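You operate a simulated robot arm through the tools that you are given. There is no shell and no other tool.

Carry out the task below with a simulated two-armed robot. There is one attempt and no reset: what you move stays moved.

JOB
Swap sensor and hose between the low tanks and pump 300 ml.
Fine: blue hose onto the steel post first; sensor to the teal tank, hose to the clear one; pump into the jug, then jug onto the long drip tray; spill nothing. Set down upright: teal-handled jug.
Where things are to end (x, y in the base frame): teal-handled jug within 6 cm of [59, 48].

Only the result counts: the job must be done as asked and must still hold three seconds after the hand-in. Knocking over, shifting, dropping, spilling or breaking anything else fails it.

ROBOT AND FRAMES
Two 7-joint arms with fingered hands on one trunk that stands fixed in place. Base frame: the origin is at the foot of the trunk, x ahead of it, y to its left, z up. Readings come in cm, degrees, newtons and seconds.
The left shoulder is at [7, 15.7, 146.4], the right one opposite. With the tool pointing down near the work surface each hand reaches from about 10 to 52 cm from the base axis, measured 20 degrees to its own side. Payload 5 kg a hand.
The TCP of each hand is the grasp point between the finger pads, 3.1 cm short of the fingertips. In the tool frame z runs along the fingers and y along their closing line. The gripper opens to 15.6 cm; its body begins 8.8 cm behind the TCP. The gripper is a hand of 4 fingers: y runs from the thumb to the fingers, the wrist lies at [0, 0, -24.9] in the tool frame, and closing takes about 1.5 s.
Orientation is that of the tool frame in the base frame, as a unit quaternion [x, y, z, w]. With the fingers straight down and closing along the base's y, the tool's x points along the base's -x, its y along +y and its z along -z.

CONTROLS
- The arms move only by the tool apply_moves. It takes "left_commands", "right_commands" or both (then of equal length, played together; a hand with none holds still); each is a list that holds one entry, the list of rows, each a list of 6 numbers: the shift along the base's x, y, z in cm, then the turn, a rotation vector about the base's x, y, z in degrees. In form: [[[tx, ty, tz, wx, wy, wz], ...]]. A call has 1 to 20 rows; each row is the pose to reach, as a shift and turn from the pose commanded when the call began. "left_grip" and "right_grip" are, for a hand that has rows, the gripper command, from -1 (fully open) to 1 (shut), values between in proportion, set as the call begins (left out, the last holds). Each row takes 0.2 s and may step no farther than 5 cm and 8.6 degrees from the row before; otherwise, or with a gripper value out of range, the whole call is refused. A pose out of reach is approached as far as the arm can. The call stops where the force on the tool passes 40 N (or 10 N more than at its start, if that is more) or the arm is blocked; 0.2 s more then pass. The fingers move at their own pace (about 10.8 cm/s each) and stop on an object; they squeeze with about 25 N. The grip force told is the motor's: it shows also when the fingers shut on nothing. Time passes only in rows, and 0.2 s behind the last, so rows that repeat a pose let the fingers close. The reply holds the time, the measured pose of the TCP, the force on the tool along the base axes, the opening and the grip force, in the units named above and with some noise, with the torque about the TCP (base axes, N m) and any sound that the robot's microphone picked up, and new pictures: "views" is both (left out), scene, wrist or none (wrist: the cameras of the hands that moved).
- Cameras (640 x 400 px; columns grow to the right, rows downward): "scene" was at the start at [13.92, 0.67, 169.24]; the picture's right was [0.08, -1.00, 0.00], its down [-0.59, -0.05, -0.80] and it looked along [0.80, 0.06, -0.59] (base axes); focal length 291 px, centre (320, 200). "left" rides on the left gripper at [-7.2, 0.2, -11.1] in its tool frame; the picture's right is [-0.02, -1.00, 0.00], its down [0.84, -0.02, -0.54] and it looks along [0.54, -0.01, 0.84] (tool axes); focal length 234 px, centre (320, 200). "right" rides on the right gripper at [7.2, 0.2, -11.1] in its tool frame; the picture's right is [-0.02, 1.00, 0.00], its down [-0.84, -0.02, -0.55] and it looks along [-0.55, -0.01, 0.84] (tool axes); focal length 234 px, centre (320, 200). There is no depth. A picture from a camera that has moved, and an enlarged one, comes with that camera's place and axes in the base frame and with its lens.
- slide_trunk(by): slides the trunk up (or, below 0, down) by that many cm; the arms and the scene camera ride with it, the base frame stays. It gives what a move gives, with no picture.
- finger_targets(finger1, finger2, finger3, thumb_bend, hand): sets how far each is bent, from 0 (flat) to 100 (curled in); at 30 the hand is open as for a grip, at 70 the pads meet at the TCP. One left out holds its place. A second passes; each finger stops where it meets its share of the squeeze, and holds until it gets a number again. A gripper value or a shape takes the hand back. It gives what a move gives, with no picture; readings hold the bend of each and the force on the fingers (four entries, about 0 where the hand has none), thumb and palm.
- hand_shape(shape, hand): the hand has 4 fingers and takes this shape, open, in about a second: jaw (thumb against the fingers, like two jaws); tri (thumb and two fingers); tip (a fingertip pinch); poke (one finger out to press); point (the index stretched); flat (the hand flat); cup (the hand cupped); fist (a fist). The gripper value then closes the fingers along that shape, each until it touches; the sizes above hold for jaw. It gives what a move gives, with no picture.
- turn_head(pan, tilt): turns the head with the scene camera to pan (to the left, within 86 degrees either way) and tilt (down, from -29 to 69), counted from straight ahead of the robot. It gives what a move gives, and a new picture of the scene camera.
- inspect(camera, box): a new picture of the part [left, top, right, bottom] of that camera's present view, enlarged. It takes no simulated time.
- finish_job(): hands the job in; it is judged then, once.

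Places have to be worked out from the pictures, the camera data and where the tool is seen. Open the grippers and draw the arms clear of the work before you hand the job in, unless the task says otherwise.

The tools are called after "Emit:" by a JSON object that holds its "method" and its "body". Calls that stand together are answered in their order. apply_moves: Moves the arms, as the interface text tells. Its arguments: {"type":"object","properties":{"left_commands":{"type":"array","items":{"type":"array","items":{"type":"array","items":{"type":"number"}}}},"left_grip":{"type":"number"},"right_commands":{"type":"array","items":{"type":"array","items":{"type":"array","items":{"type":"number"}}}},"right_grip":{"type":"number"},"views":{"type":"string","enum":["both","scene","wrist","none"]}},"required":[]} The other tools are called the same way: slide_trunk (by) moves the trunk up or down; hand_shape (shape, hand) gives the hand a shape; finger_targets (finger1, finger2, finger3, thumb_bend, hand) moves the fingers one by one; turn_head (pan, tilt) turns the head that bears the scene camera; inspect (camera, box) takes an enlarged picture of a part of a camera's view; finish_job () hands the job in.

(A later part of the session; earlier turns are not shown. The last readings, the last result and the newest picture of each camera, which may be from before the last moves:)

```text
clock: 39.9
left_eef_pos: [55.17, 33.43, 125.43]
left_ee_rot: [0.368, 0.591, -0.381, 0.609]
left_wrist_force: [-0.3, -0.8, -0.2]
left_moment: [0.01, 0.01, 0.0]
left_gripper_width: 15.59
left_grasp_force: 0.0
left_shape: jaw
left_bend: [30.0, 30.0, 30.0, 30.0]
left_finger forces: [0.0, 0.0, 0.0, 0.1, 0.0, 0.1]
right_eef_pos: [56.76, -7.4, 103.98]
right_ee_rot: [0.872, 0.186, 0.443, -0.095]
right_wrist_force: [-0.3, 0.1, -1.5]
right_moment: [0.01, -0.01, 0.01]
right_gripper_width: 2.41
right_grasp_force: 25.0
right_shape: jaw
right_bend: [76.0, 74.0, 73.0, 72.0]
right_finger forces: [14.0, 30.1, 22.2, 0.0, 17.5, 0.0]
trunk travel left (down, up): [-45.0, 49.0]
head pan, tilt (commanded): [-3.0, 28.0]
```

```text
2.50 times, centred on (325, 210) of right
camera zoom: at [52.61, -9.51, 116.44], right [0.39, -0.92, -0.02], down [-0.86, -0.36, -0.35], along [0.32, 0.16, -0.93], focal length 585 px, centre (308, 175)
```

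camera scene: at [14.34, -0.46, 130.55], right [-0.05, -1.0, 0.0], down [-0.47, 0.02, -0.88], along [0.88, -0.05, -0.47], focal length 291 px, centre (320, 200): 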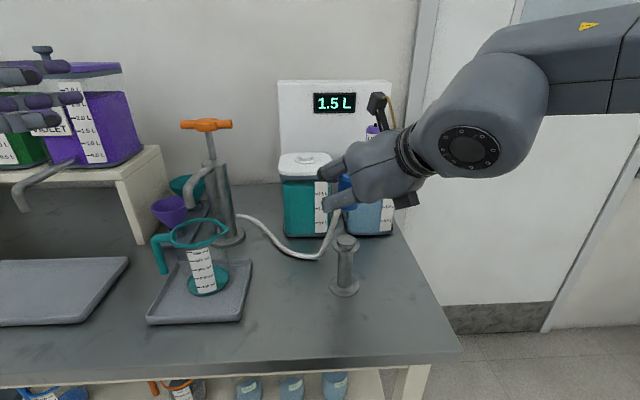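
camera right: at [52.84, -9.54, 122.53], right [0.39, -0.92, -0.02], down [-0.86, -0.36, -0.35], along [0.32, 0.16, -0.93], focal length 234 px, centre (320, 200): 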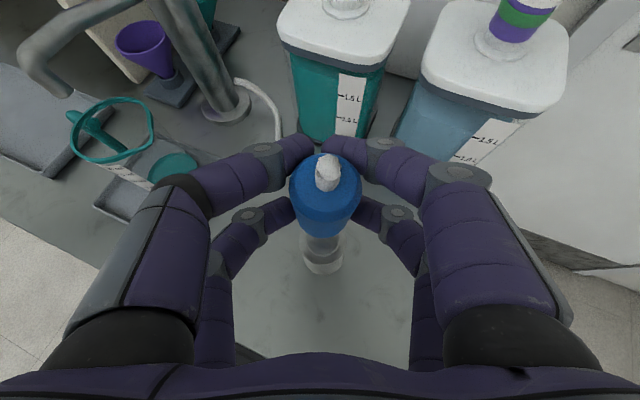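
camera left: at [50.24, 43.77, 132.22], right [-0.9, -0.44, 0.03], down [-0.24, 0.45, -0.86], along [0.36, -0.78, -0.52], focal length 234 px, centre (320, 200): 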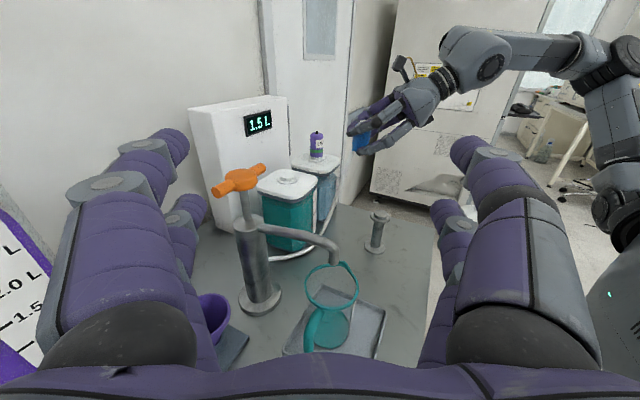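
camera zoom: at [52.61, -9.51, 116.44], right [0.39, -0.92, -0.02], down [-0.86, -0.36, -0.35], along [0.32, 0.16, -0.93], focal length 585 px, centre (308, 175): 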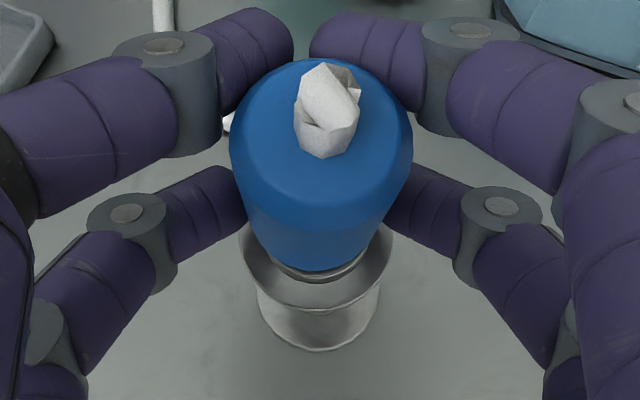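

Shaft and plug axes line up in all three views now. I lower gently onto the boss in small steps.

Emit:
{"method": "apply_moves", "body": {"right_commands": [[[0, 0, -0.3, 0, 0, 0], [0, 0, -0.6, 0, 0, 0], [0, 0, -0.9, 0, 0, 0], [0, 0, -1.2, 0, 0, 0]]], "views": "none"}}

Emit:
{"method": "inspect", "body": {"camera": "left", "box": [360, 170, 420, 230]}}

```text
clock: 40.9
left_eef_pos: [54.98, 33.46, 125.52]
left_ee_rot: [0.367, 0.59, -0.381, 0.61]
left_wrist_force: [-0.7, 0.5, -0.8]
left_moment: [0.01, 0.02, 0.0]
left_gripper_width: 15.59
left_grasp_force: 0.0
left_shape: jaw
left_bend: [30.0, 30.0, 30.0, 30.0]
left_finger forces: [0.0, 0.0, 0.1, 0.0, 0.1, 0.0]
right_eef_pos: [56.76, -7.35, 103.1]
right_ee_rot: [0.871, 0.186, 0.446, -0.095]
right_wrist_force: [1.9, 0.1, 16.5]
right_moment: [-0.31, 0.1, 0.04]
right_gripper_width: 2.43
right_grasp_force: 24.9
right_shape: jaw
right_bend: [76.0, 74.0, 73.0, 72.0]
right_finger forces: [18.3, 33.1, 22.2, 0.1, 18.2, 0.1]
trunk travel left (down, up): [-45.0, 49.0]
head pan, tilt (commanded): [-3.0, 28.0]
```

```text
6.67 times, centred on (390, 200) of left
camera zoom: at [50.19, 43.78, 132.25], right [-0.9, -0.44, 0.03], down [-0.24, 0.45, -0.86], along [0.36, -0.78, -0.52], focal length 1561 px, centre (-147, 200)
```

zoom: 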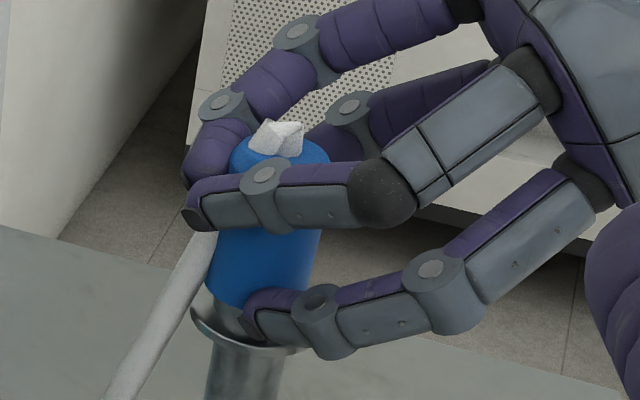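

Contact at 16 N with a torque that places it on the plug's right (-y) rim, so the plug sits slightly too far left. I lift a hair, shift -0.2 in y, and press again.

Emit:
{"method": "apply_moves", "body": {"right_commands": [[[0, 0, 0.6, 0, 0, 0], [-0.05, -0.2, 0.4, 0, 0, 0], [-0.05, -0.2, 0.1, 0, 0, 0], [-0.05, -0.2, -0.2, 0, 0, 0], [-0.05, -0.2, -0.4, 0, 0, 0]]], "views": "none"}}

```text
clock: 42.1
left_eef_pos: [54.87, 33.56, 125.63]
left_ee_rot: [0.367, 0.589, -0.381, 0.611]
left_wrist_force: [0.1, 0.1, -0.9]
left_moment: [-0.03, -0.01, 0.01]
left_gripper_width: 15.58
left_grasp_force: 0.0
left_shape: jaw
left_bend: [30.0, 30.0, 30.0, 30.0]
left_finger forces: [0.0, 0.1, 0.0, 0.0, 0.0, 0.0]
right_eef_pos: [56.8, -7.42, 103.21]
right_ee_rot: [0.87, 0.187, 0.447, -0.095]
right_wrist_force: [7.4, 6.5, 38.4]
right_moment: [-0.1, -0.23, 0.22]
right_gripper_width: 2.41
right_grasp_force: 24.7
right_shape: jaw
right_bend: [76.0, 74.0, 73.0, 72.0]
right_finger forces: [20.9, 30.4, 25.8, 0.0, 19.9, 0.1]
trunk travel left (down, up): [-45.0, 49.0]
head pan, tilt (commanded): [-3.0, 28.0]
```

The push is now nearly central but still blocked at z≈103.2. I relax the push and look whether it is seated.

Emit:
{"method": "apply_moves", "body": {"right_commands": [[[0, 0, 0.5, 0, 0, 0], [0, 0, 0.7, 0, 0, 0]]], "views": "scene"}}

Emit:
{"method": "inspect", "body": {"camera": "left", "box": [360, 170, 420, 230]}}

Emit:
{"method": "inspect", "body": {"camera": "right", "box": [250, 130, 400, 290]}}

Emit:
{"method": "inspect", "body": {"camera": "left", "box": [260, 110, 360, 210]}}

```text
clock: 42.7
left_eef_pos: [55.14, 33.58, 125.4]
left_ee_rot: [0.366, 0.589, -0.382, 0.611]
left_wrist_force: [-0.4, -0.5, 0.5]
left_moment: [-0.01, 0.01, 0.02]
left_gripper_width: 15.62
left_grasp_force: 0.1
left_shape: jaw
left_bend: [30.0, 30.0, 30.0, 30.0]
left_finger forces: [0.0, 0.0, 0.0, 0.0, 0.0, 0.1]
right_eef_pos: [56.63, -7.56, 103.14]
right_ee_rot: [0.872, 0.187, 0.442, -0.094]
right_wrist_force: [9.7, 9.9, 20.2]
right_moment: [0.02, -0.24, 0.19]
right_gripper_width: 2.42
right_grasp_force: 24.8
right_shape: jaw
right_bend: [76.0, 74.0, 73.0, 72.0]
right_finger forces: [18.2, 27.9, 26.2, 0.0, 19.7, 0.0]
trunk travel left (down, up): [-45.0, 49.0]
head pan, tilt (commanded): [-3.0, 28.0]
camera scene: at [14.28, -0.26, 130.54], right [-0.05, -1.0, 0.0], down [-0.47, 0.02, -0.88], along [0.88, -0.05, -0.47], focal length 291 px, centre (320, 200)
```

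scene: 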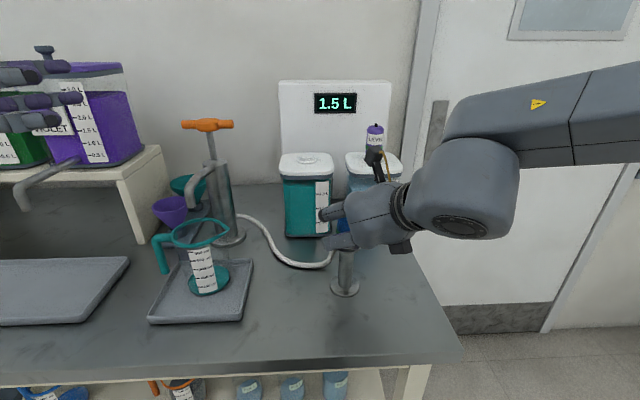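

```text
6.67 times, centred on (390, 200) of left
camera zoom: at [50.25, 43.99, 132.11], right [-0.9, -0.44, 0.03], down [-0.25, 0.45, -0.86], along [0.36, -0.78, -0.51], focal length 1561 px, centre (-147, 200)
```

zoom: 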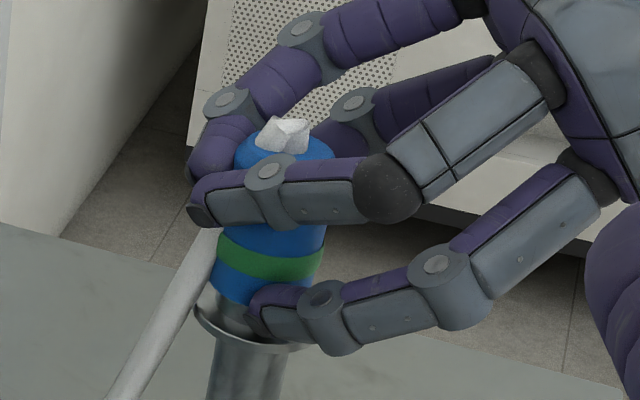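

```text
2.50 times, centred on (325, 210) of right
camera zoom: at [52.6, -9.49, 115.63], right [0.39, -0.92, -0.02], down [-0.86, -0.36, -0.35], along [0.32, 0.16, -0.94], focal length 585 px, centre (308, 175)
```

zoom: 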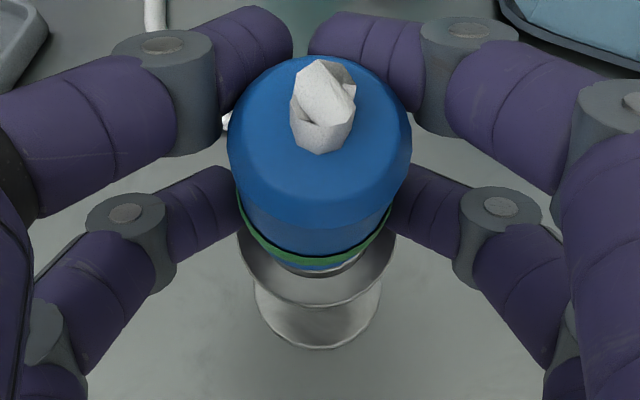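

```text
4.00 times, centred on (310, 160) of left
camera zoom: at [50.25, 43.99, 132.11], right [-0.9, -0.44, 0.03], down [-0.25, 0.45, -0.86], along [0.36, -0.78, -0.51], focal length 937 px, centre (360, 360)
```

zoom: 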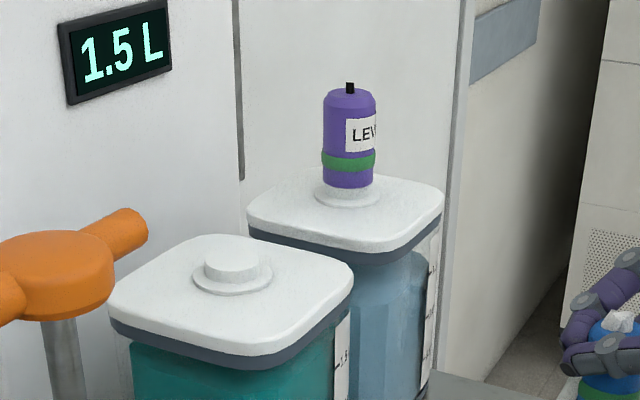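

The green ring appeared: the blue plug is seated on the steel post. I open the fingers and then retreat back along the tool axis.

Emit:
{"method": "apply_moves", "body": {"right_commands": [[[0, 0, 0, 0, 0, 0], [0, 0, 0, 0, 0, 0], [0, 0, 0, 0, 0, 0], [0, 0, 0, 0, 0, 0], [0, 0, 0, 0, 0, 0], [0, 0, 0, 0, 0, 0]]], "right_grip": -0.2, "views": "wrist"}}

```text
clock: 44.1
left_eef_pos: [55.03, 33.39, 125.52]
left_ee_rot: [0.367, 0.59, -0.381, 0.61]
left_wrist_force: [0.4, -0.6, -0.2]
left_moment: [-0.01, -0.01, 0.02]
left_gripper_width: 15.59
left_grasp_force: 0.1
left_shape: jaw
left_bend: [30.0, 30.0, 30.0, 30.0]
left_finger forces: [0.0, 0.1, 0.1, 0.1, 0.1, 0.0]
right_eef_pos: [56.83, -7.59, 103.21]
right_ee_rot: [0.872, 0.185, 0.443, -0.093]
right_wrist_force: [0.7, 0.4, -0.6]
right_moment: [0.0, 0.01, 0.0]
right_gripper_width: 9.3
right_grasp_force: 0.0
right_shape: jaw
right_bend: [32.0, 32.0, 32.0, 70.0]
right_finger forces: [0.0, 0.1, 0.0, 0.0, 0.1, 0.1]
trunk travel left (down, up): [-45.0, 49.0]
head pan, tilt (commanded): [-3.0, 28.0]
camera right: at [52.63, -9.69, 115.63], right [0.39, -0.92, -0.02], down [-0.86, -0.36, -0.35], along [0.32, 0.16, -0.93], focal length 234 px, centre (320, 200)
```

right: 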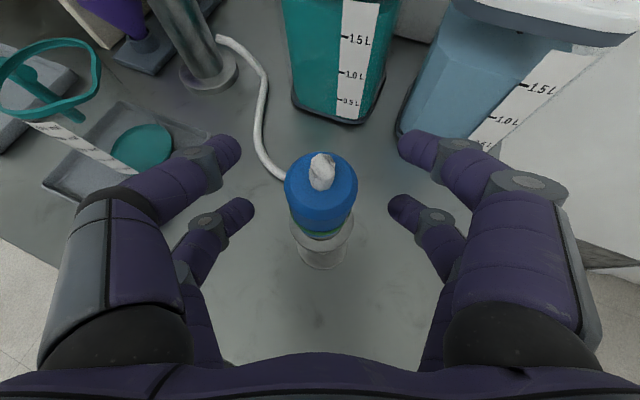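

Released cleanly with the plug standing. I retreat back along the tool axis and up.

Emit:
{"method": "apply_moves", "body": {"right_commands": [[[-2.2, -1, 1.8, 0, 0, 0], [-4.4, -2, 3.6, 0, 0, 0], [-5.5, -3, 7, 0, 0, 0], [-5.5, -4, 11, 0, 0, 0], [-5.5, -5, 15, 0, 0, 0]]], "views": "both"}}

Emit:
{"method": "inspect", "body": {"camera": "left", "box": [340, 160, 440, 250]}}

```text
clock: 45.3
left_eef_pos: [55.08, 33.42, 125.5]
left_ee_rot: [0.367, 0.589, -0.381, 0.61]
left_wrist_force: [0.9, 0.4, 0.1]
left_moment: [0.03, 0.0, 0.05]
left_gripper_width: 15.61
left_grasp_force: 0.1
left_shape: jaw
left_bend: [30.0, 30.0, 30.0, 30.0]
left_finger forces: [0.0, 0.0, 0.1, 0.0, 0.0, 0.1]
right_eef_pos: [51.23, -12.49, 118.31]
right_ee_rot: [0.872, 0.186, 0.442, -0.094]
right_wrist_force: [-0.3, -0.4, 0.9]
right_moment: [0.0, -0.01, 0.01]
right_gripper_width: 9.32
right_grasp_force: 0.0
right_shape: jaw
right_bend: [32.0, 32.0, 32.0, 70.0]
right_finger forces: [0.0, 0.0, 0.1, 0.0, 0.1, 0.1]
trunk travel left (down, up): [-45.0, 49.0]
head pan, tilt (commanded): [-3.0, 28.0]
camera scene: at [14.26, -0.46, 130.56], right [-0.05, -1.0, 0.0], down [-0.47, 0.02, -0.88], along [0.88, -0.05, -0.47], focal length 291 px, centre (320, 200)
camera right: at [47.06, -14.59, 130.71], right [0.39, -0.92, -0.02], down [-0.86, -0.36, -0.35], along [0.32, 0.16, -0.93], focal length 234 px, centre (320, 200)
```

scene: 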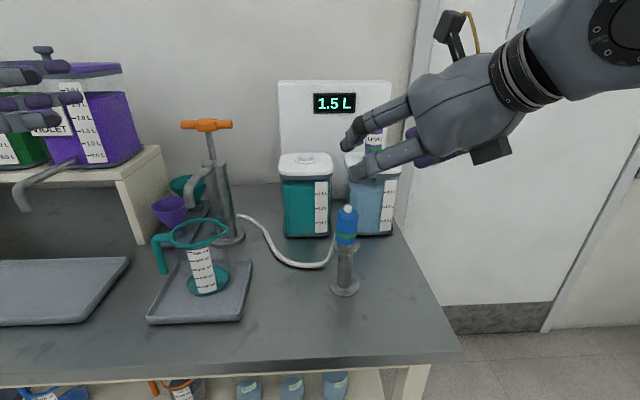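
right: 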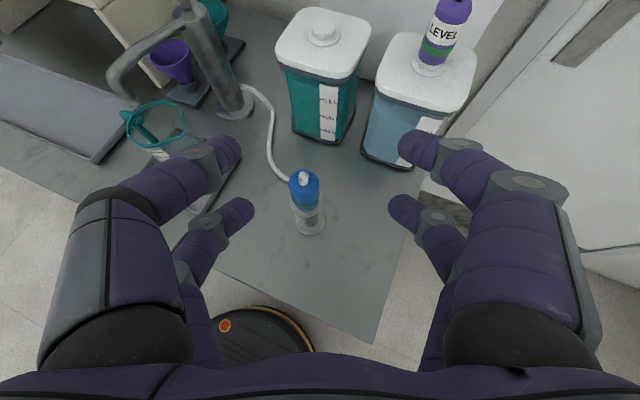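

```text
4.44 times, centred on (390, 205) of left
camera zoom: at [50.25, 43.77, 132.2], right [-0.9, -0.44, 0.03], down [-0.25, 0.45, -0.86], along [0.36, -0.78, -0.52], focal length 1041 px, centre (9, 178)
```

zoom: 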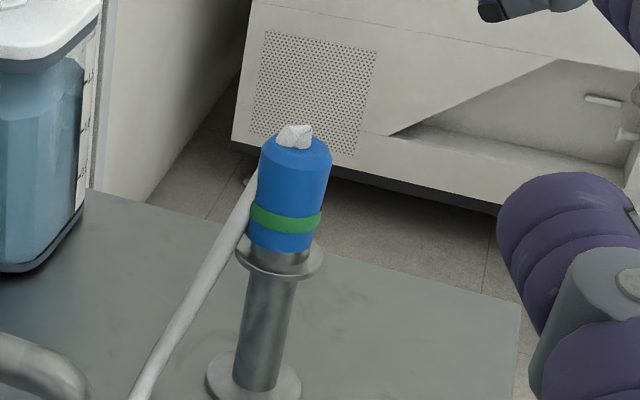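

Blue plug stands locked on the post. Next the sensor at about [79.8,-16.7]: this time I'll grip nearly level (≈8° down) so it doesn't swing in the hand; I move to a point in front of the clear tank with that orientation, yaw ≈14°.

Emit:
{"method": "apply_moves", "body": {"right_commands": [[[3, -1.5, -0.2, 1.86, -5.37, -1.96], [6, -3, -0.4, 3.72, -10.75, -3.92], [9, -4.6, -0.7, 5.58, -16.12, -5.87], [12, -6.2, -1, 7.44, -21.5, -7.83], [14.8, -7.7, -1.3, 9.3, -26.87, -9.79], [14.8, -7.7, -1.3, 9.3, -26.87, -9.79]]], "right_grip": -0.2, "views": "both"}}

Emit:
{"method": "inspect", "body": {"camera": "right", "box": [200, 120, 440, 320]}}

```text
clock: 46.7
left_eef_pos: [54.95, 33.61, 125.53]
left_ee_rot: [0.367, 0.59, -0.381, 0.61]
left_wrist_force: [-0.1, 0.1, -0.5]
left_moment: [0.06, 0.0, 0.02]
left_gripper_width: 15.57
left_grasp_force: 0.0
left_shape: jaw
left_bend: [30.0, 30.0, 30.0, 30.0]
left_finger forces: [0.0, 0.0, 0.0, 0.0, 0.0, 0.0]
right_eef_pos: [66.04, -20.35, 116.81]
right_ee_rot: [0.747, 0.092, 0.653, -0.081]
right_wrist_force: [-0.3, -0.1, 0.5]
right_moment: [0.0, 0.01, -0.02]
right_gripper_width: 9.32
right_grasp_force: 0.1
right_shape: jaw
right_bend: [32.0, 32.0, 32.0, 70.0]
right_finger forces: [0.1, 0.0, 0.0, 0.0, 0.0, 0.0]
trunk travel left (down, up): [-45.0, 49.0]
head pan, tilt (commanded): [-3.0, 28.0]
camera scene: at [14.2, -0.37, 130.57], right [-0.05, -1.0, 0.0], down [-0.47, 0.02, -0.88], along [0.88, -0.05, -0.47], focal length 291 px, centre (320, 200)
camera right: at [56.33, -22.93, 125.72], right [0.24, -0.97, -0.02], down [-0.64, -0.14, -0.76], along [0.73, 0.2, -0.65], focal length 234 px, centre (320, 200)
```

scene: 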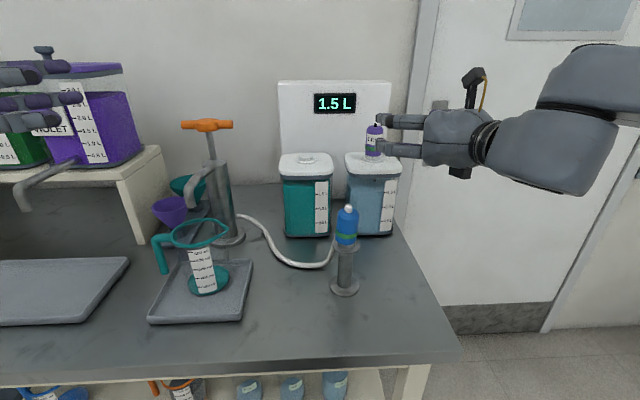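
right: 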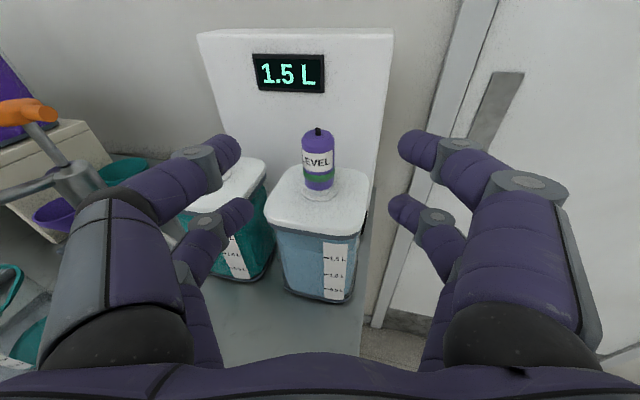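

```text
2.00 times, centred on (320, 220) of right
camera zoom: at [56.33, -22.93, 125.72], right [0.24, -0.97, -0.02], down [-0.64, -0.14, -0.76], along [0.73, 0.2, -0.65], focal length 468 px, centre (320, 160)
```

zoom: 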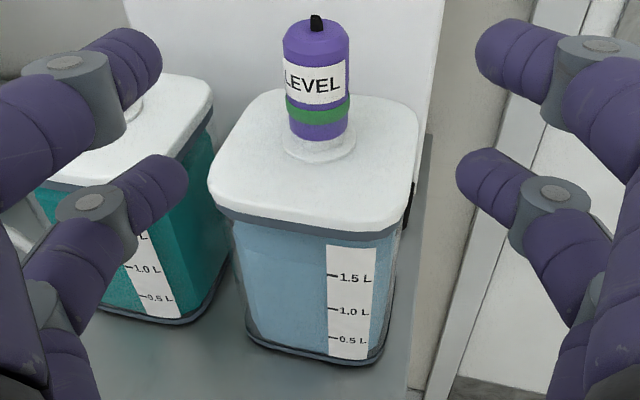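

Orientation is yaw 14°, 7.6° down, and the sensor is ahead at about [79.8,-16.6]. I descend to z≈110.8 and advance so its axis sits ~1.5 cm past the TCP.

Emit:
{"method": "apply_moves", "body": {"right_commands": [[[1, 0.3, -3, 0, 0, 0], [2, 0.5, -6, 0, 0, 0], [5, 1.3, -6, 0, 0, 0], [8, 2.15, -6, 0, 0, 0], [8, 2.15, -6, 0, 0, 0]]], "views": "both"}}

Emit:
{"method": "inspect", "body": {"camera": "right", "box": [200, 60, 440, 260]}}

Emit:
{"method": "inspect", "body": {"camera": "left", "box": [270, 100, 430, 220]}}

```text
clock: 47.9
left_eef_pos: [54.99, 33.38, 125.56]
left_ee_rot: [0.368, 0.59, -0.381, 0.61]
left_wrist_force: [-0.5, -0.3, -0.7]
left_moment: [0.01, -0.02, 0.05]
left_gripper_width: 15.58
left_grasp_force: 0.0
left_shape: jaw
left_bend: [30.0, 30.0, 30.0, 30.0]
left_finger forces: [0.1, 0.0, 0.0, 0.0, 0.1, 0.0]
right_eef_pos: [74.0, -18.37, 111.04]
right_ee_rot: [0.747, 0.092, 0.653, -0.081]
right_wrist_force: [1.4, -0.7, 0.1]
right_moment: [-0.01, 0.0, 0.0]
right_gripper_width: 9.31
right_grasp_force: 0.1
right_shape: jaw
right_bend: [32.0, 32.0, 32.0, 70.0]
right_finger forces: [0.0, 0.0, 0.0, 0.0, 0.0, 0.0]
trunk travel left (down, up): [-45.0, 49.0]
head pan, tilt (commanded): [-3.0, 28.0]
camera scene: at [14.23, -0.51, 130.57], right [-0.05, -1.0, 0.0], down [-0.47, 0.03, -0.88], along [0.88, -0.05, -0.47], focal length 291 px, centre (320, 200)
camera right: at [64.36, -20.99, 119.77], right [0.24, -0.97, -0.02], down [-0.64, -0.14, -0.76], along [0.73, 0.2, -0.65], focal length 234 px, centre (320, 200)
```

scene: 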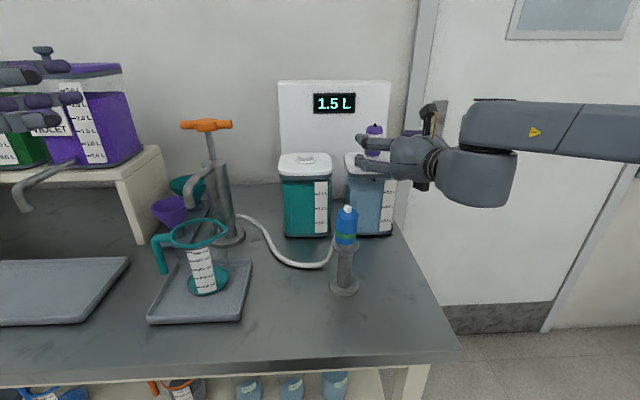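
right: 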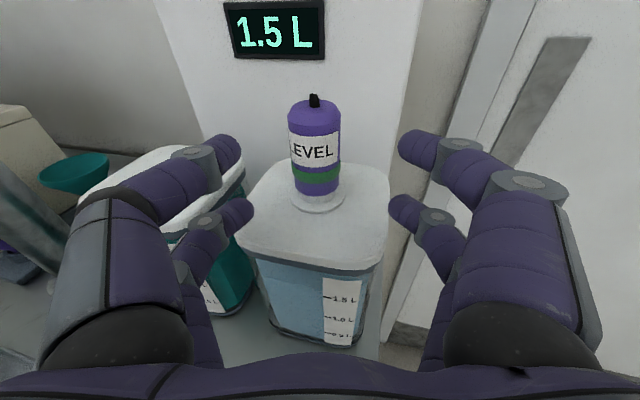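

```text
2.00 times, centred on (320, 160) of right
camera zoom: at [64.36, -20.99, 119.77], right [0.24, -0.97, -0.02], down [-0.64, -0.14, -0.76], along [0.73, 0.2, -0.65], focal length 468 px, centre (320, 280)
```

zoom: 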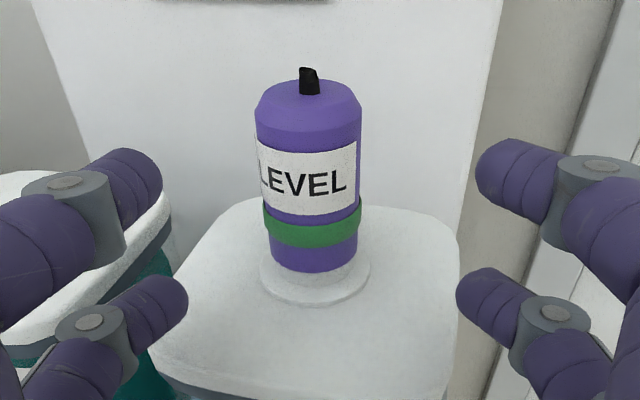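

```text
3.33 times, centred on (350, 160) of left
camera zoom: at [50.23, 43.72, 132.23], right [-0.9, -0.44, 0.03], down [-0.25, 0.45, -0.86], along [0.36, -0.78, -0.52], focal length 781 px, centre (220, 333)
```

zoom: 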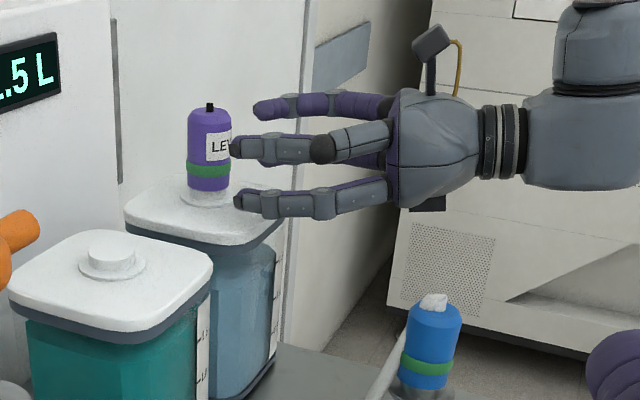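

Side view confirms the finger heights fit between collar and top. I advance the rest with a small left correction and raise to z≈111.3.

Emit:
{"method": "apply_moves", "body": {"right_commands": [[[2.2, 0.8, 0.2, 0, 0, 0], [4.4, 1.5, 0.3, 0, 0, 0], [4.4, 1.5, 0.3, 0, 0, 0]]], "views": "wrist"}}

Emit:
{"method": "inspect", "body": {"camera": "right", "box": [200, 60, 440, 260]}}

Emit:
{"method": "inspect", "body": {"camera": "left", "box": [290, 110, 410, 200]}}

```text
clock: 48.7
left_eef_pos: [55.06, 33.37, 125.47]
left_ee_rot: [0.367, 0.589, -0.381, 0.61]
left_wrist_force: [-0.5, -0.1, 0.2]
left_moment: [0.02, -0.01, 0.01]
left_gripper_width: 15.56
left_grasp_force: 0.1
left_shape: jaw
left_bend: [30.0, 30.0, 30.0, 30.0]
left_finger forces: [0.0, 0.0, 0.0, 0.1, 0.0, 0.0]
right_eef_pos: [78.31, -16.71, 111.36]
right_ee_rot: [0.748, 0.092, 0.652, -0.081]
right_wrist_force: [0.8, 0.6, -0.2]
right_moment: [-0.01, 0.02, -0.02]
right_gripper_width: 9.33
right_grasp_force: 0.2
right_shape: jaw
right_bend: [32.0, 32.0, 32.0, 70.0]
right_finger forces: [0.0, 0.0, 0.0, 0.0, 0.1, 0.0]
trunk travel left (down, up): [-45.0, 49.0]
head pan, tilt (commanded): [-3.0, 28.0]
camera right: at [68.71, -19.3, 120.06], right [0.24, -0.97, -0.02], down [-0.64, -0.14, -0.76], along [0.73, 0.2, -0.65], focal length 234 px, centre (320, 200)
```

right: 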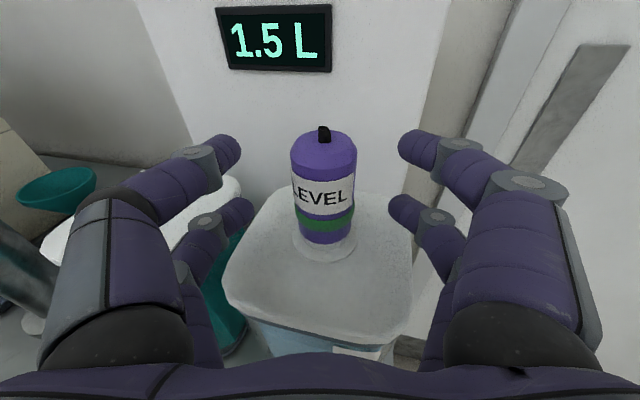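

```text
2.00 times, centred on (320, 160) of right
camera zoom: at [68.71, -19.3, 120.06], right [0.24, -0.97, -0.02], down [-0.64, -0.14, -0.76], along [0.73, 0.2, -0.65], focal length 468 px, centre (320, 280)
```

zoom: 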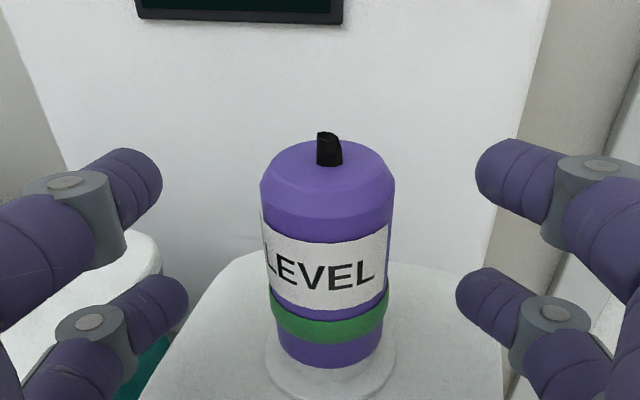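

```text
4.44 times, centred on (350, 155) of left
camera zoom: at [50.27, 43.73, 132.21], right [-0.9, -0.44, 0.03], down [-0.25, 0.45, -0.86], along [0.36, -0.78, -0.52], focal length 1041 px, centre (187, 400)
```

zoom: 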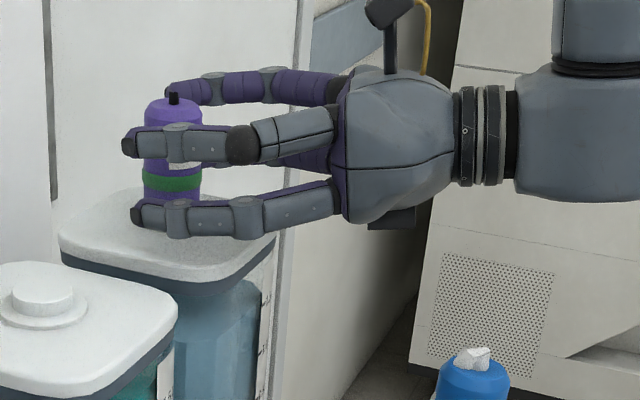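

The sensor sits ~0.25 cm right of the finger centre; I correct that and close the fingers.

Emit:
{"method": "apply_moves", "body": {"right_commands": [[[0.05, -0.25, 0, 0, 0, 0], [0.05, -0.25, 0, 0, 0, 0]]], "views": "none"}}

Emit:
{"method": "apply_moves", "body": {"right_commands": [[[0, 0, 0, 0, 0, 0], [0, 0, 0, 0, 0, 0], [0, 0, 0, 0, 0, 0], [0, 0, 0, 0, 0, 0], [0, 0, 0, 0, 0, 0], [0, 0, 0, 0, 0, 0], [0, 0, 0, 0, 0, 0], [0, 0, 0, 0, 0, 0], [0, 0, 0, 0, 0, 0]]], "right_grip": 1, "views": "wrist"}}

Emit:
{"method": "inspect", "body": {"camera": "right", "box": [200, 60, 440, 260]}}

Emit:
{"method": "inspect", "body": {"camera": "left", "box": [290, 110, 410, 200]}}

```text
clock: 49.3
left_eef_pos: [55.11, 33.41, 125.42]
left_ee_rot: [0.368, 0.589, -0.382, 0.61]
left_wrist_force: [0.1, -0.2, 0.4]
left_moment: [0.02, 0.01, 0.04]
left_gripper_width: 15.59
left_grasp_force: 0.0
left_shape: jaw
left_bend: [30.0, 30.0, 30.0, 30.0]
left_finger forces: [0.1, 0.0, 0.1, 0.0, 0.0, 0.0]
right_eef_pos: [78.39, -16.89, 111.37]
right_ee_rot: [0.748, 0.091, 0.653, -0.08]
right_wrist_force: [0.7, 0.7, -0.3]
right_moment: [0.02, 0.0, 0.01]
right_gripper_width: 9.31
right_grasp_force: 0.1
right_shape: jaw
right_bend: [32.0, 32.0, 32.0, 70.0]
right_finger forces: [0.0, 0.0, 0.0, 0.0, 0.1, 0.0]
trunk travel left (down, up): [-45.0, 49.0]
head pan, tilt (commanded): [-3.0, 28.0]
```

```text
clock: 51.3
left_eef_pos: [55.15, 33.39, 125.42]
left_ee_rot: [0.366, 0.591, -0.38, 0.611]
left_wrist_force: [-1.1, 1.0, 0.1]
left_moment: [0.03, 0.01, 0.0]
left_gripper_width: 15.6
left_grasp_force: 0.1
left_shape: jaw
left_bend: [30.0, 30.0, 30.0, 30.0]
left_finger forces: [0.1, 0.1, 0.1, 0.0, 0.1, 0.1]
right_eef_pos: [78.42, -16.81, 111.19]
right_ee_rot: [0.748, 0.092, 0.653, -0.08]
right_wrist_force: [3.2, 1.0, 1.0]
right_moment: [0.0, -0.05, -0.35]
right_gripper_width: 2.96
right_grasp_force: 25.0
right_shape: jaw
right_bend: [73.0, 73.0, 73.0, 70.0]
right_finger forces: [22.2, 22.7, 22.4, 0.0, 22.4, 0.0]
trunk travel left (down, up): [-45.0, 49.0]
head pan, tilt (commanded): [-3.0, 28.0]
camera right: at [68.88, -19.51, 119.96], right [0.24, -0.97, -0.02], down [-0.64, -0.14, -0.76], along [0.73, 0.2, -0.65], focal length 234 px, centre (320, 200)
```

right: 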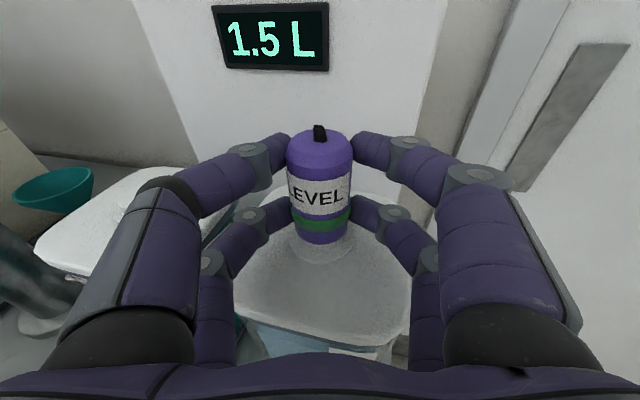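

```text
2.00 times, centred on (320, 160) of right
camera zoom: at [68.88, -19.51, 119.96], right [0.24, -0.97, -0.02], down [-0.64, -0.14, -0.76], along [0.73, 0.2, -0.65], focal length 468 px, centre (320, 280)
```

zoom: 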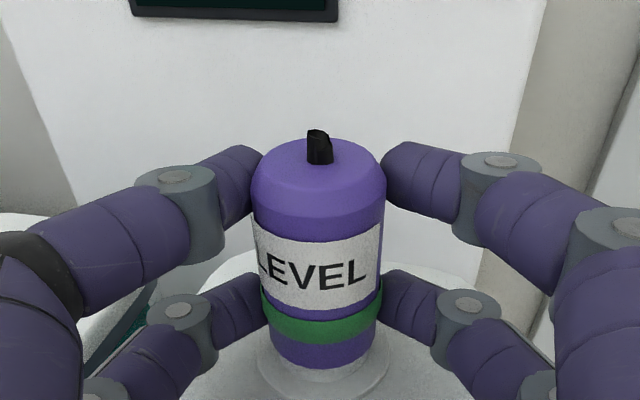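

```text
4.44 times, centred on (350, 155) of left
camera zoom: at [50.36, 43.77, 132.16], right [-0.9, -0.44, 0.03], down [-0.25, 0.45, -0.86], along [0.36, -0.78, -0.52], focal length 1041 px, centre (187, 400)
```

zoom: 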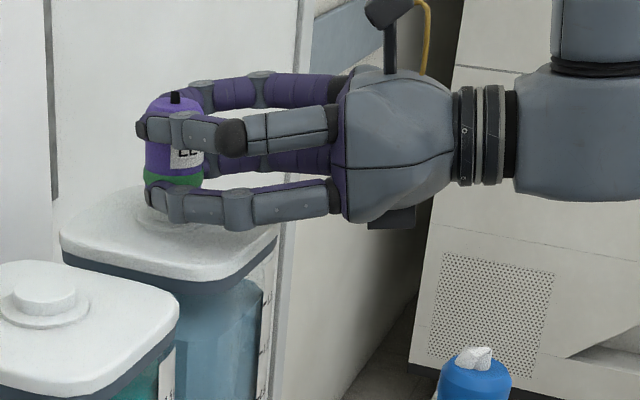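

Even grip forces and almost no pull. I lift straight up slowly and check the tilt.

Emit:
{"method": "apply_moves", "body": {"right_commands": [[[0, 0, 0.4, 0, 0, 0], [0, 0, 0.8, 0, 0, 0], [0, 0, 1.2, 0, 0, 0], [0, 0, 1.8, 0, 0, 0], [0, 0, 2.6, 0, 0, 0], [0, 0, 3.6, 0, 0, 0], [0, 0, 5, 0, 0, 0], [0, 0, 6.5, 0, 0, 0]]], "views": "both"}}

Emit:
{"method": "inspect", "body": {"camera": "left", "box": [290, 90, 410, 180]}}

Emit:
{"method": "inspect", "body": {"camera": "right", "box": [200, 60, 440, 260]}}

```text
clock: 53.1
left_eef_pos: [55.19, 33.48, 125.5]
left_ee_rot: [0.367, 0.59, -0.382, 0.61]
left_wrist_force: [-0.1, 0.3, 0.2]
left_moment: [-0.01, 0.05, -0.03]
left_gripper_width: 15.59
left_grasp_force: 0.0
left_shape: jaw
left_bend: [30.0, 30.0, 30.0, 30.0]
left_finger forces: [0.0, 0.0, 0.1, 0.0, 0.1, 0.0]
right_eef_pos: [78.33, -16.71, 117.52]
right_ee_rot: [0.748, 0.093, 0.652, -0.08]
right_wrist_force: [0.4, 0.1, -1.2]
right_moment: [0.0, 0.04, -0.01]
right_gripper_width: 2.97
right_grasp_force: 25.0
right_shape: jaw
right_bend: [73.0, 73.0, 73.0, 70.0]
right_finger forces: [22.2, 22.6, 22.2, 0.0, 22.6, 0.1]
trunk travel left (down, up): [-45.0, 49.0]
head pan, tilt (commanded): [-3.0, 28.0]
camera scene: at [14.3, -0.42, 130.56], right [-0.05, -1.0, 0.0], down [-0.47, 0.02, -0.88], along [0.88, -0.05, -0.47], focal length 291 px, centre (320, 200)
camera right: at [68.83, -19.37, 126.37], right [0.24, -0.97, -0.02], down [-0.64, -0.14, -0.76], along [0.73, 0.2, -0.65], focal length 234 px, centre (320, 200)
```

scene: 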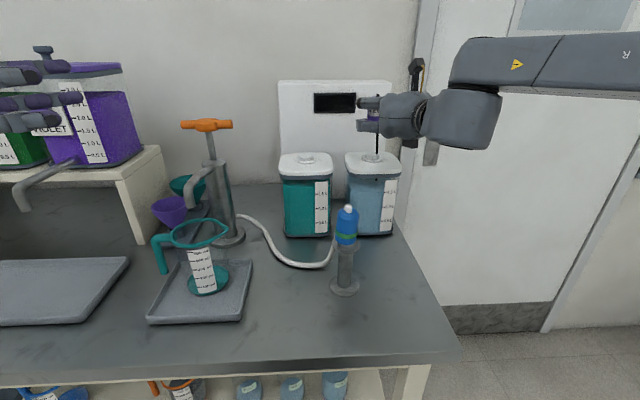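
right: 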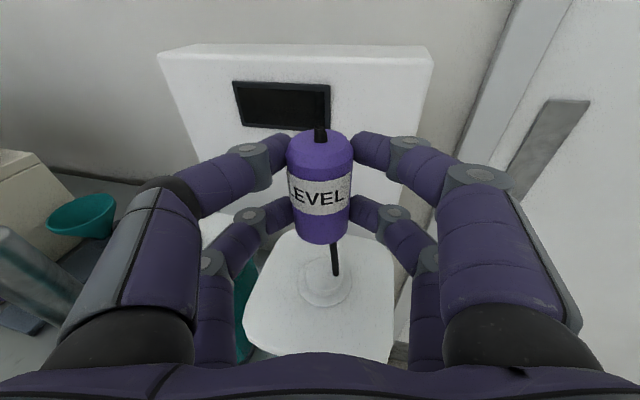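

```text
4.44 times, centred on (350, 135) of left
camera zoom: at [50.29, 43.82, 132.17], right [-0.9, -0.44, 0.03], down [-0.25, 0.45, -0.86], along [0.36, -0.78, -0.52], focal length 1041 px, centre (187, 489)
```

zoom: 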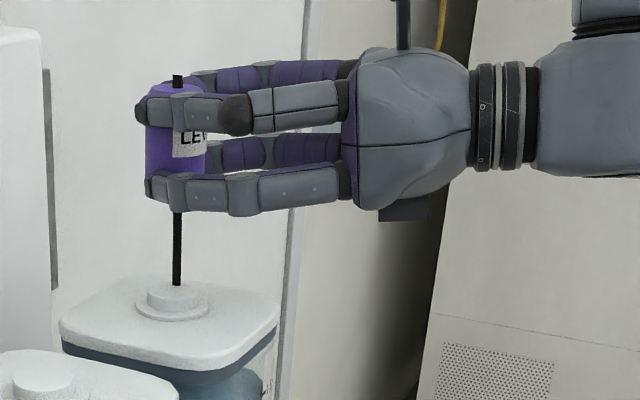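

```text
2.00 times, centred on (320, 160) of right
camera zoom: at [68.83, -19.37, 126.37], right [0.24, -0.97, -0.02], down [-0.64, -0.14, -0.76], along [0.73, 0.2, -0.65], focal length 468 px, centre (320, 280)
```

zoom: 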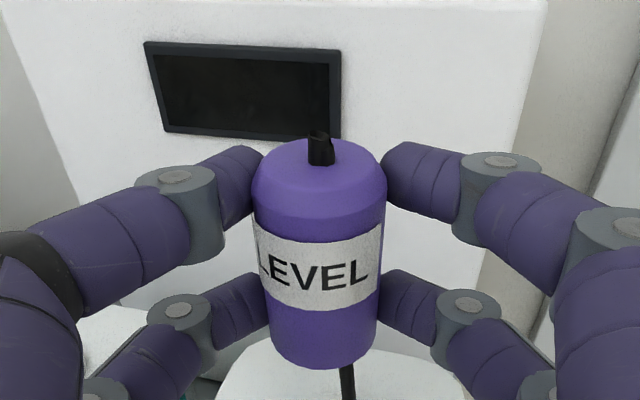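

The sensor stayed upright in the hand and the display went blank as expected. I carry it across to above the teal tank, yawing another 14° left to keep the wrist clear of the blue plug.

Emit:
{"method": "apply_moves", "body": {"right_commands": [[[0, 3, 0.5, 0, 0, 2.8], [0, 6, 0.5, 0, 0, 5.6], [0, 9.2, 0.5, 0, 0, 8.4], [0.1, 12.4, 0.5, 0, 0, 11.2], [0.1, 15.3, 0, 0, 0, 14], [0.1, 15.3, 0, 0, 0, 14]]], "views": "both"}}

Emit:
{"method": "inspect", "body": {"camera": "left", "box": [250, 90, 370, 220]}}

Emit:
{"method": "inspect", "body": {"camera": "right", "box": [200, 100, 440, 320]}}

Emit:
{"method": "inspect", "body": {"camera": "scene", "box": [260, 80, 380, 260]}}

```text
clock: 54.5
left_eef_pos: [55.08, 33.28, 125.46]
left_ee_rot: [0.368, 0.59, -0.381, 0.609]
left_wrist_force: [-0.1, -0.4, 0.5]
left_moment: [-0.02, 0.02, 0.0]
left_gripper_width: 15.59
left_grasp_force: 0.2
left_shape: jaw
left_bend: [30.0, 30.0, 30.0, 30.0]
left_finger forces: [0.0, 0.1, 0.0, 0.0, 0.1, 0.0]
right_eef_pos: [78.44, -1.61, 117.56]
right_ee_rot: [0.731, 0.181, 0.639, -0.159]
right_wrist_force: [-0.5, 0.1, -0.5]
right_moment: [-0.03, 0.03, -0.03]
right_gripper_width: 2.96
right_grasp_force: 25.0
right_shape: jaw
right_bend: [73.0, 73.0, 73.0, 70.0]
right_finger forces: [22.1, 22.5, 22.1, 0.0, 22.5, 0.1]
trunk travel left (down, up): [-45.0, 49.0]
head pan, tilt (commanded): [-3.0, 28.0]
camera scene: at [14.3, -0.49, 130.56], right [-0.05, -1.0, 0.0], down [-0.47, 0.03, -0.88], along [0.88, -0.05, -0.47], focal length 291 px, centre (320, 200)
camera right: at [69.81, -6.49, 126.37], right [0.47, -0.88, -0.02], down [-0.59, -0.29, -0.76], along [0.66, 0.37, -0.65], focal length 234 px, centre (320, 200)
```

scene: 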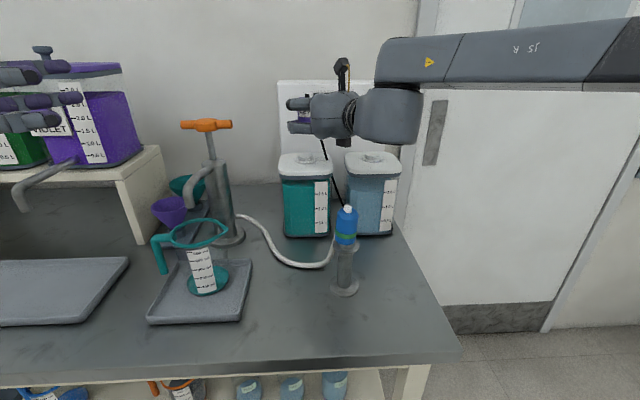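
right: 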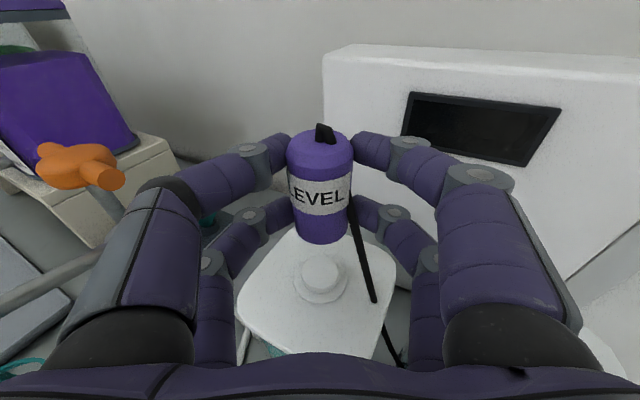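

```text
3.08 times, centred on (310, 155) of left
camera zoom: at [50.29, 43.73, 132.2], right [-0.9, -0.44, 0.03], down [-0.25, 0.45, -0.86], along [0.36, -0.78, -0.52], focal length 720 px, centre (351, 338)
```

zoom: 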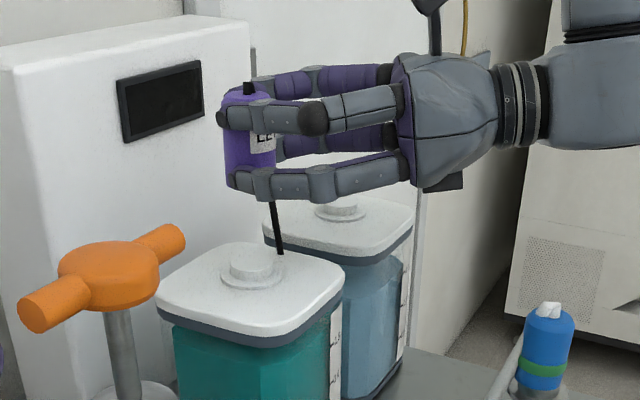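

```text
1.82 times, centred on (320, 210) of right
camera zoom: at [69.81, -6.49, 126.37], right [0.47, -0.88, -0.02], down [-0.59, -0.29, -0.76], along [0.66, 0.37, -0.65], focal length 426 px, centre (320, 182)
```

zoom: 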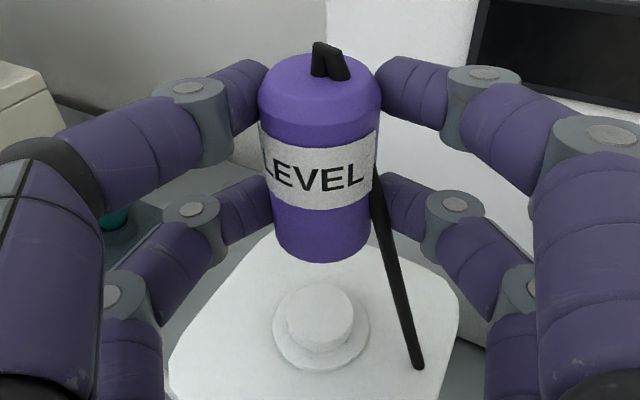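

```text
2.22 times, centred on (320, 170) of scene
camera zoom: at [14.3, -0.49, 130.56], right [-0.05, -1.0, 0.0], down [-0.47, 0.03, -0.88], along [0.88, -0.05, -0.47], focal length 647 px, centre (320, 267)
```

zoom: 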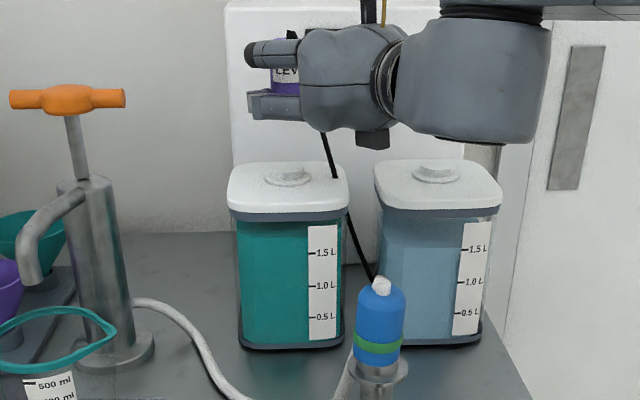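

Clear of everything. The views show the sensor needs about (+0.25, +0.4) cm to sit over the teal tank's neck; I correct and lower 3.5 cm, then recheck.

Emit:
{"method": "apply_moves", "body": {"right_commands": [[[0.25, 0.42, -0.5, 0, 0, 0], [0.25, 0.42, -2, 0, 0, 0], [0.25, 0.42, -3.5, 0, 0, 0], [0.25, 0.42, -3.5, 0, 0, 0]]], "views": "none"}}

Emit:
{"method": "inspect", "body": {"camera": "left", "box": [265, 120, 335, 190]}}

Emit:
{"method": "inspect", "body": {"camera": "right", "box": [240, 120, 400, 290]}}

Emit:
{"method": "inspect", "body": {"camera": "scene", "box": [270, 100, 350, 190]}}

```text
clock: 55.5
left_eef_pos: [55.13, 33.42, 125.55]
left_ee_rot: [0.368, 0.59, -0.382, 0.609]
left_wrist_force: [0.5, -1.1, 0.7]
left_moment: [0.01, 0.02, 0.0]
left_gripper_width: 15.58
left_grasp_force: 0.0
left_shape: jaw
left_bend: [30.0, 30.0, 30.0, 30.0]
left_finger forces: [0.0, 0.0, 0.0, 0.0, 0.0, 0.1]
right_eef_pos: [78.74, -1.27, 114.23]
right_ee_rot: [0.731, 0.182, 0.638, -0.158]
right_wrist_force: [-0.2, 0.5, 0.0]
right_moment: [-0.01, -0.01, 0.02]
right_gripper_width: 2.94
right_grasp_force: 25.5
right_shape: jaw
right_bend: [73.0, 73.0, 73.0, 70.0]
right_finger forces: [22.0, 22.4, 22.1, 0.0, 22.4, 0.0]
trunk travel left (down, up): [-45.0, 49.0]
head pan, tilt (commanded): [-3.0, 28.0]
```

```text
5.71 times, centred on (300, 155) of left
camera zoom: at [50.3, 43.8, 132.18], right [-0.9, -0.44, 0.03], down [-0.25, 0.45, -0.86], along [0.36, -0.78, -0.52], focal length 1338 px, centre (434, 457)
```

zoom: 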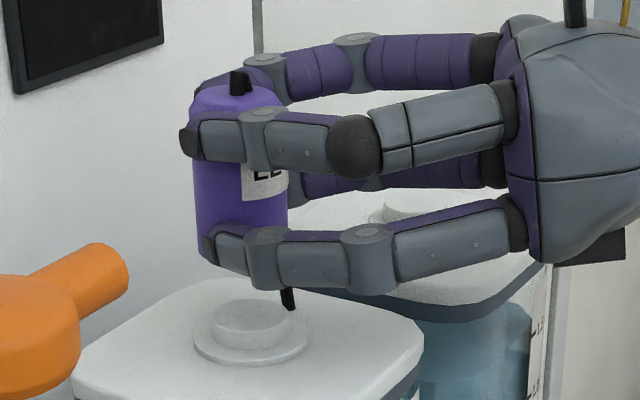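

```text
2.35 times, centred on (320, 205) of right
camera zoom: at [70.07, -6.08, 122.93], right [0.47, -0.88, -0.02], down [-0.59, -0.29, -0.76], along [0.66, 0.37, -0.65], focal length 551 px, centre (320, 188)
```

zoom: 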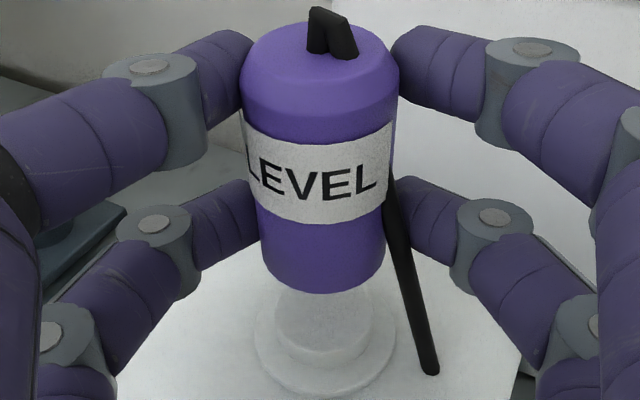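

```text
4.44 times, centred on (310, 145) of scene
camera zoom: at [14.3, -0.43, 130.56], right [-0.05, -1.0, 0.0], down [-0.47, 0.02, -0.88], along [0.88, -0.05, -0.47], focal length 1294 px, centre (364, 444)
```

zoom: 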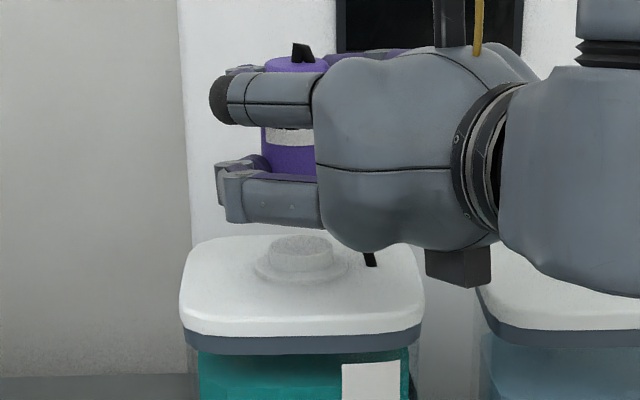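

Aligned in all three views within ~1 mm. I lower slowly to seat it (grasp height was z≈111.2).

Emit:
{"method": "apply_moves", "body": {"right_commands": [[[0.05, 0, -0.5, 0, 0, 0], [0.05, 0, -1, 0, 0, 0], [0.05, 0, -1.4, 0, 0, 0], [0.05, 0, -1.7, 0, 0, 0], [0.05, 0, -2, 0, 0, 0], [0.05, 0, -2.3, 0, 0, 0]]], "views": "none"}}

Emit:
{"method": "inspect", "body": {"camera": "left", "box": [265, 120, 335, 190]}}

Emit:
{"method": "inspect", "body": {"camera": "right", "box": [240, 120, 400, 290]}}

```text
clock: 56.9
left_eef_pos: [55.01, 33.36, 125.43]
left_ee_rot: [0.367, 0.59, -0.381, 0.61]
left_wrist_force: [-0.1, -0.2, -0.1]
left_moment: [-0.04, 0.0, -0.02]
left_gripper_width: 15.6
left_grasp_force: 0.1
left_shape: jaw
left_bend: [30.0, 30.0, 30.0, 30.0]
left_finger forces: [0.0, 0.0, 0.1, 0.0, 0.0, 0.0]
right_eef_pos: [78.99, -1.18, 111.83]
right_ee_rot: [0.731, 0.183, 0.638, -0.159]
right_wrist_force: [-1.0, 0.4, -0.6]
right_moment: [-0.01, 0.03, -0.02]
right_gripper_width: 2.96
right_grasp_force: 25.3
right_shape: jaw
right_bend: [73.0, 73.0, 73.0, 70.0]
right_finger forces: [22.1, 22.5, 22.1, 0.0, 22.5, 0.1]
trunk travel left (down, up): [-45.0, 49.0]
head pan, tilt (commanded): [-3.0, 28.0]
```

```text
5.71 times, centred on (300, 155) of left
camera zoom: at [50.34, 43.77, 132.16], right [-0.9, -0.44, 0.03], down [-0.25, 0.45, -0.86], along [0.36, -0.78, -0.52], focal length 1338 px, centre (434, 457)
```

zoom: 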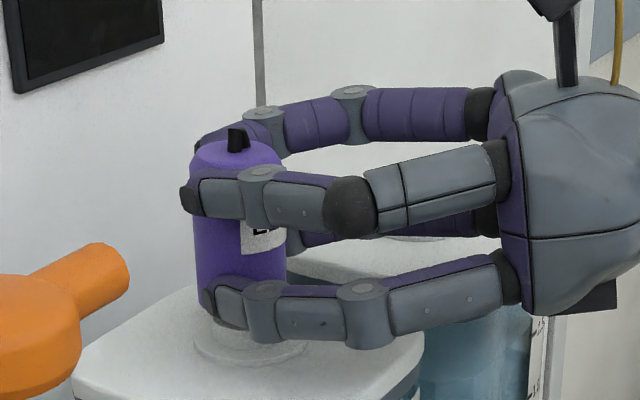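

```text
2.35 times, centred on (320, 205) of right
camera zoom: at [70.25, -6.05, 120.6], right [0.47, -0.88, -0.02], down [-0.59, -0.29, -0.76], along [0.66, 0.37, -0.65], focal length 551 px, centre (320, 188)
```

zoom: 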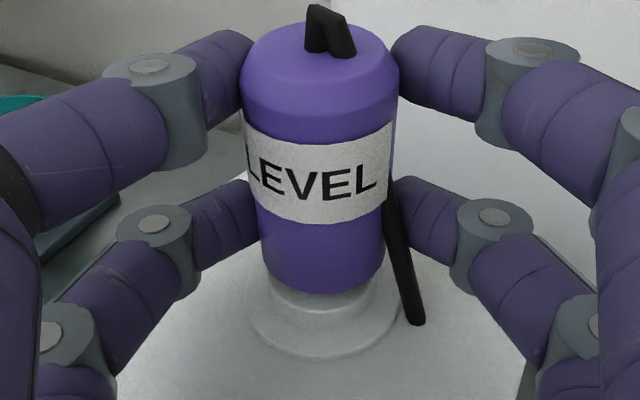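

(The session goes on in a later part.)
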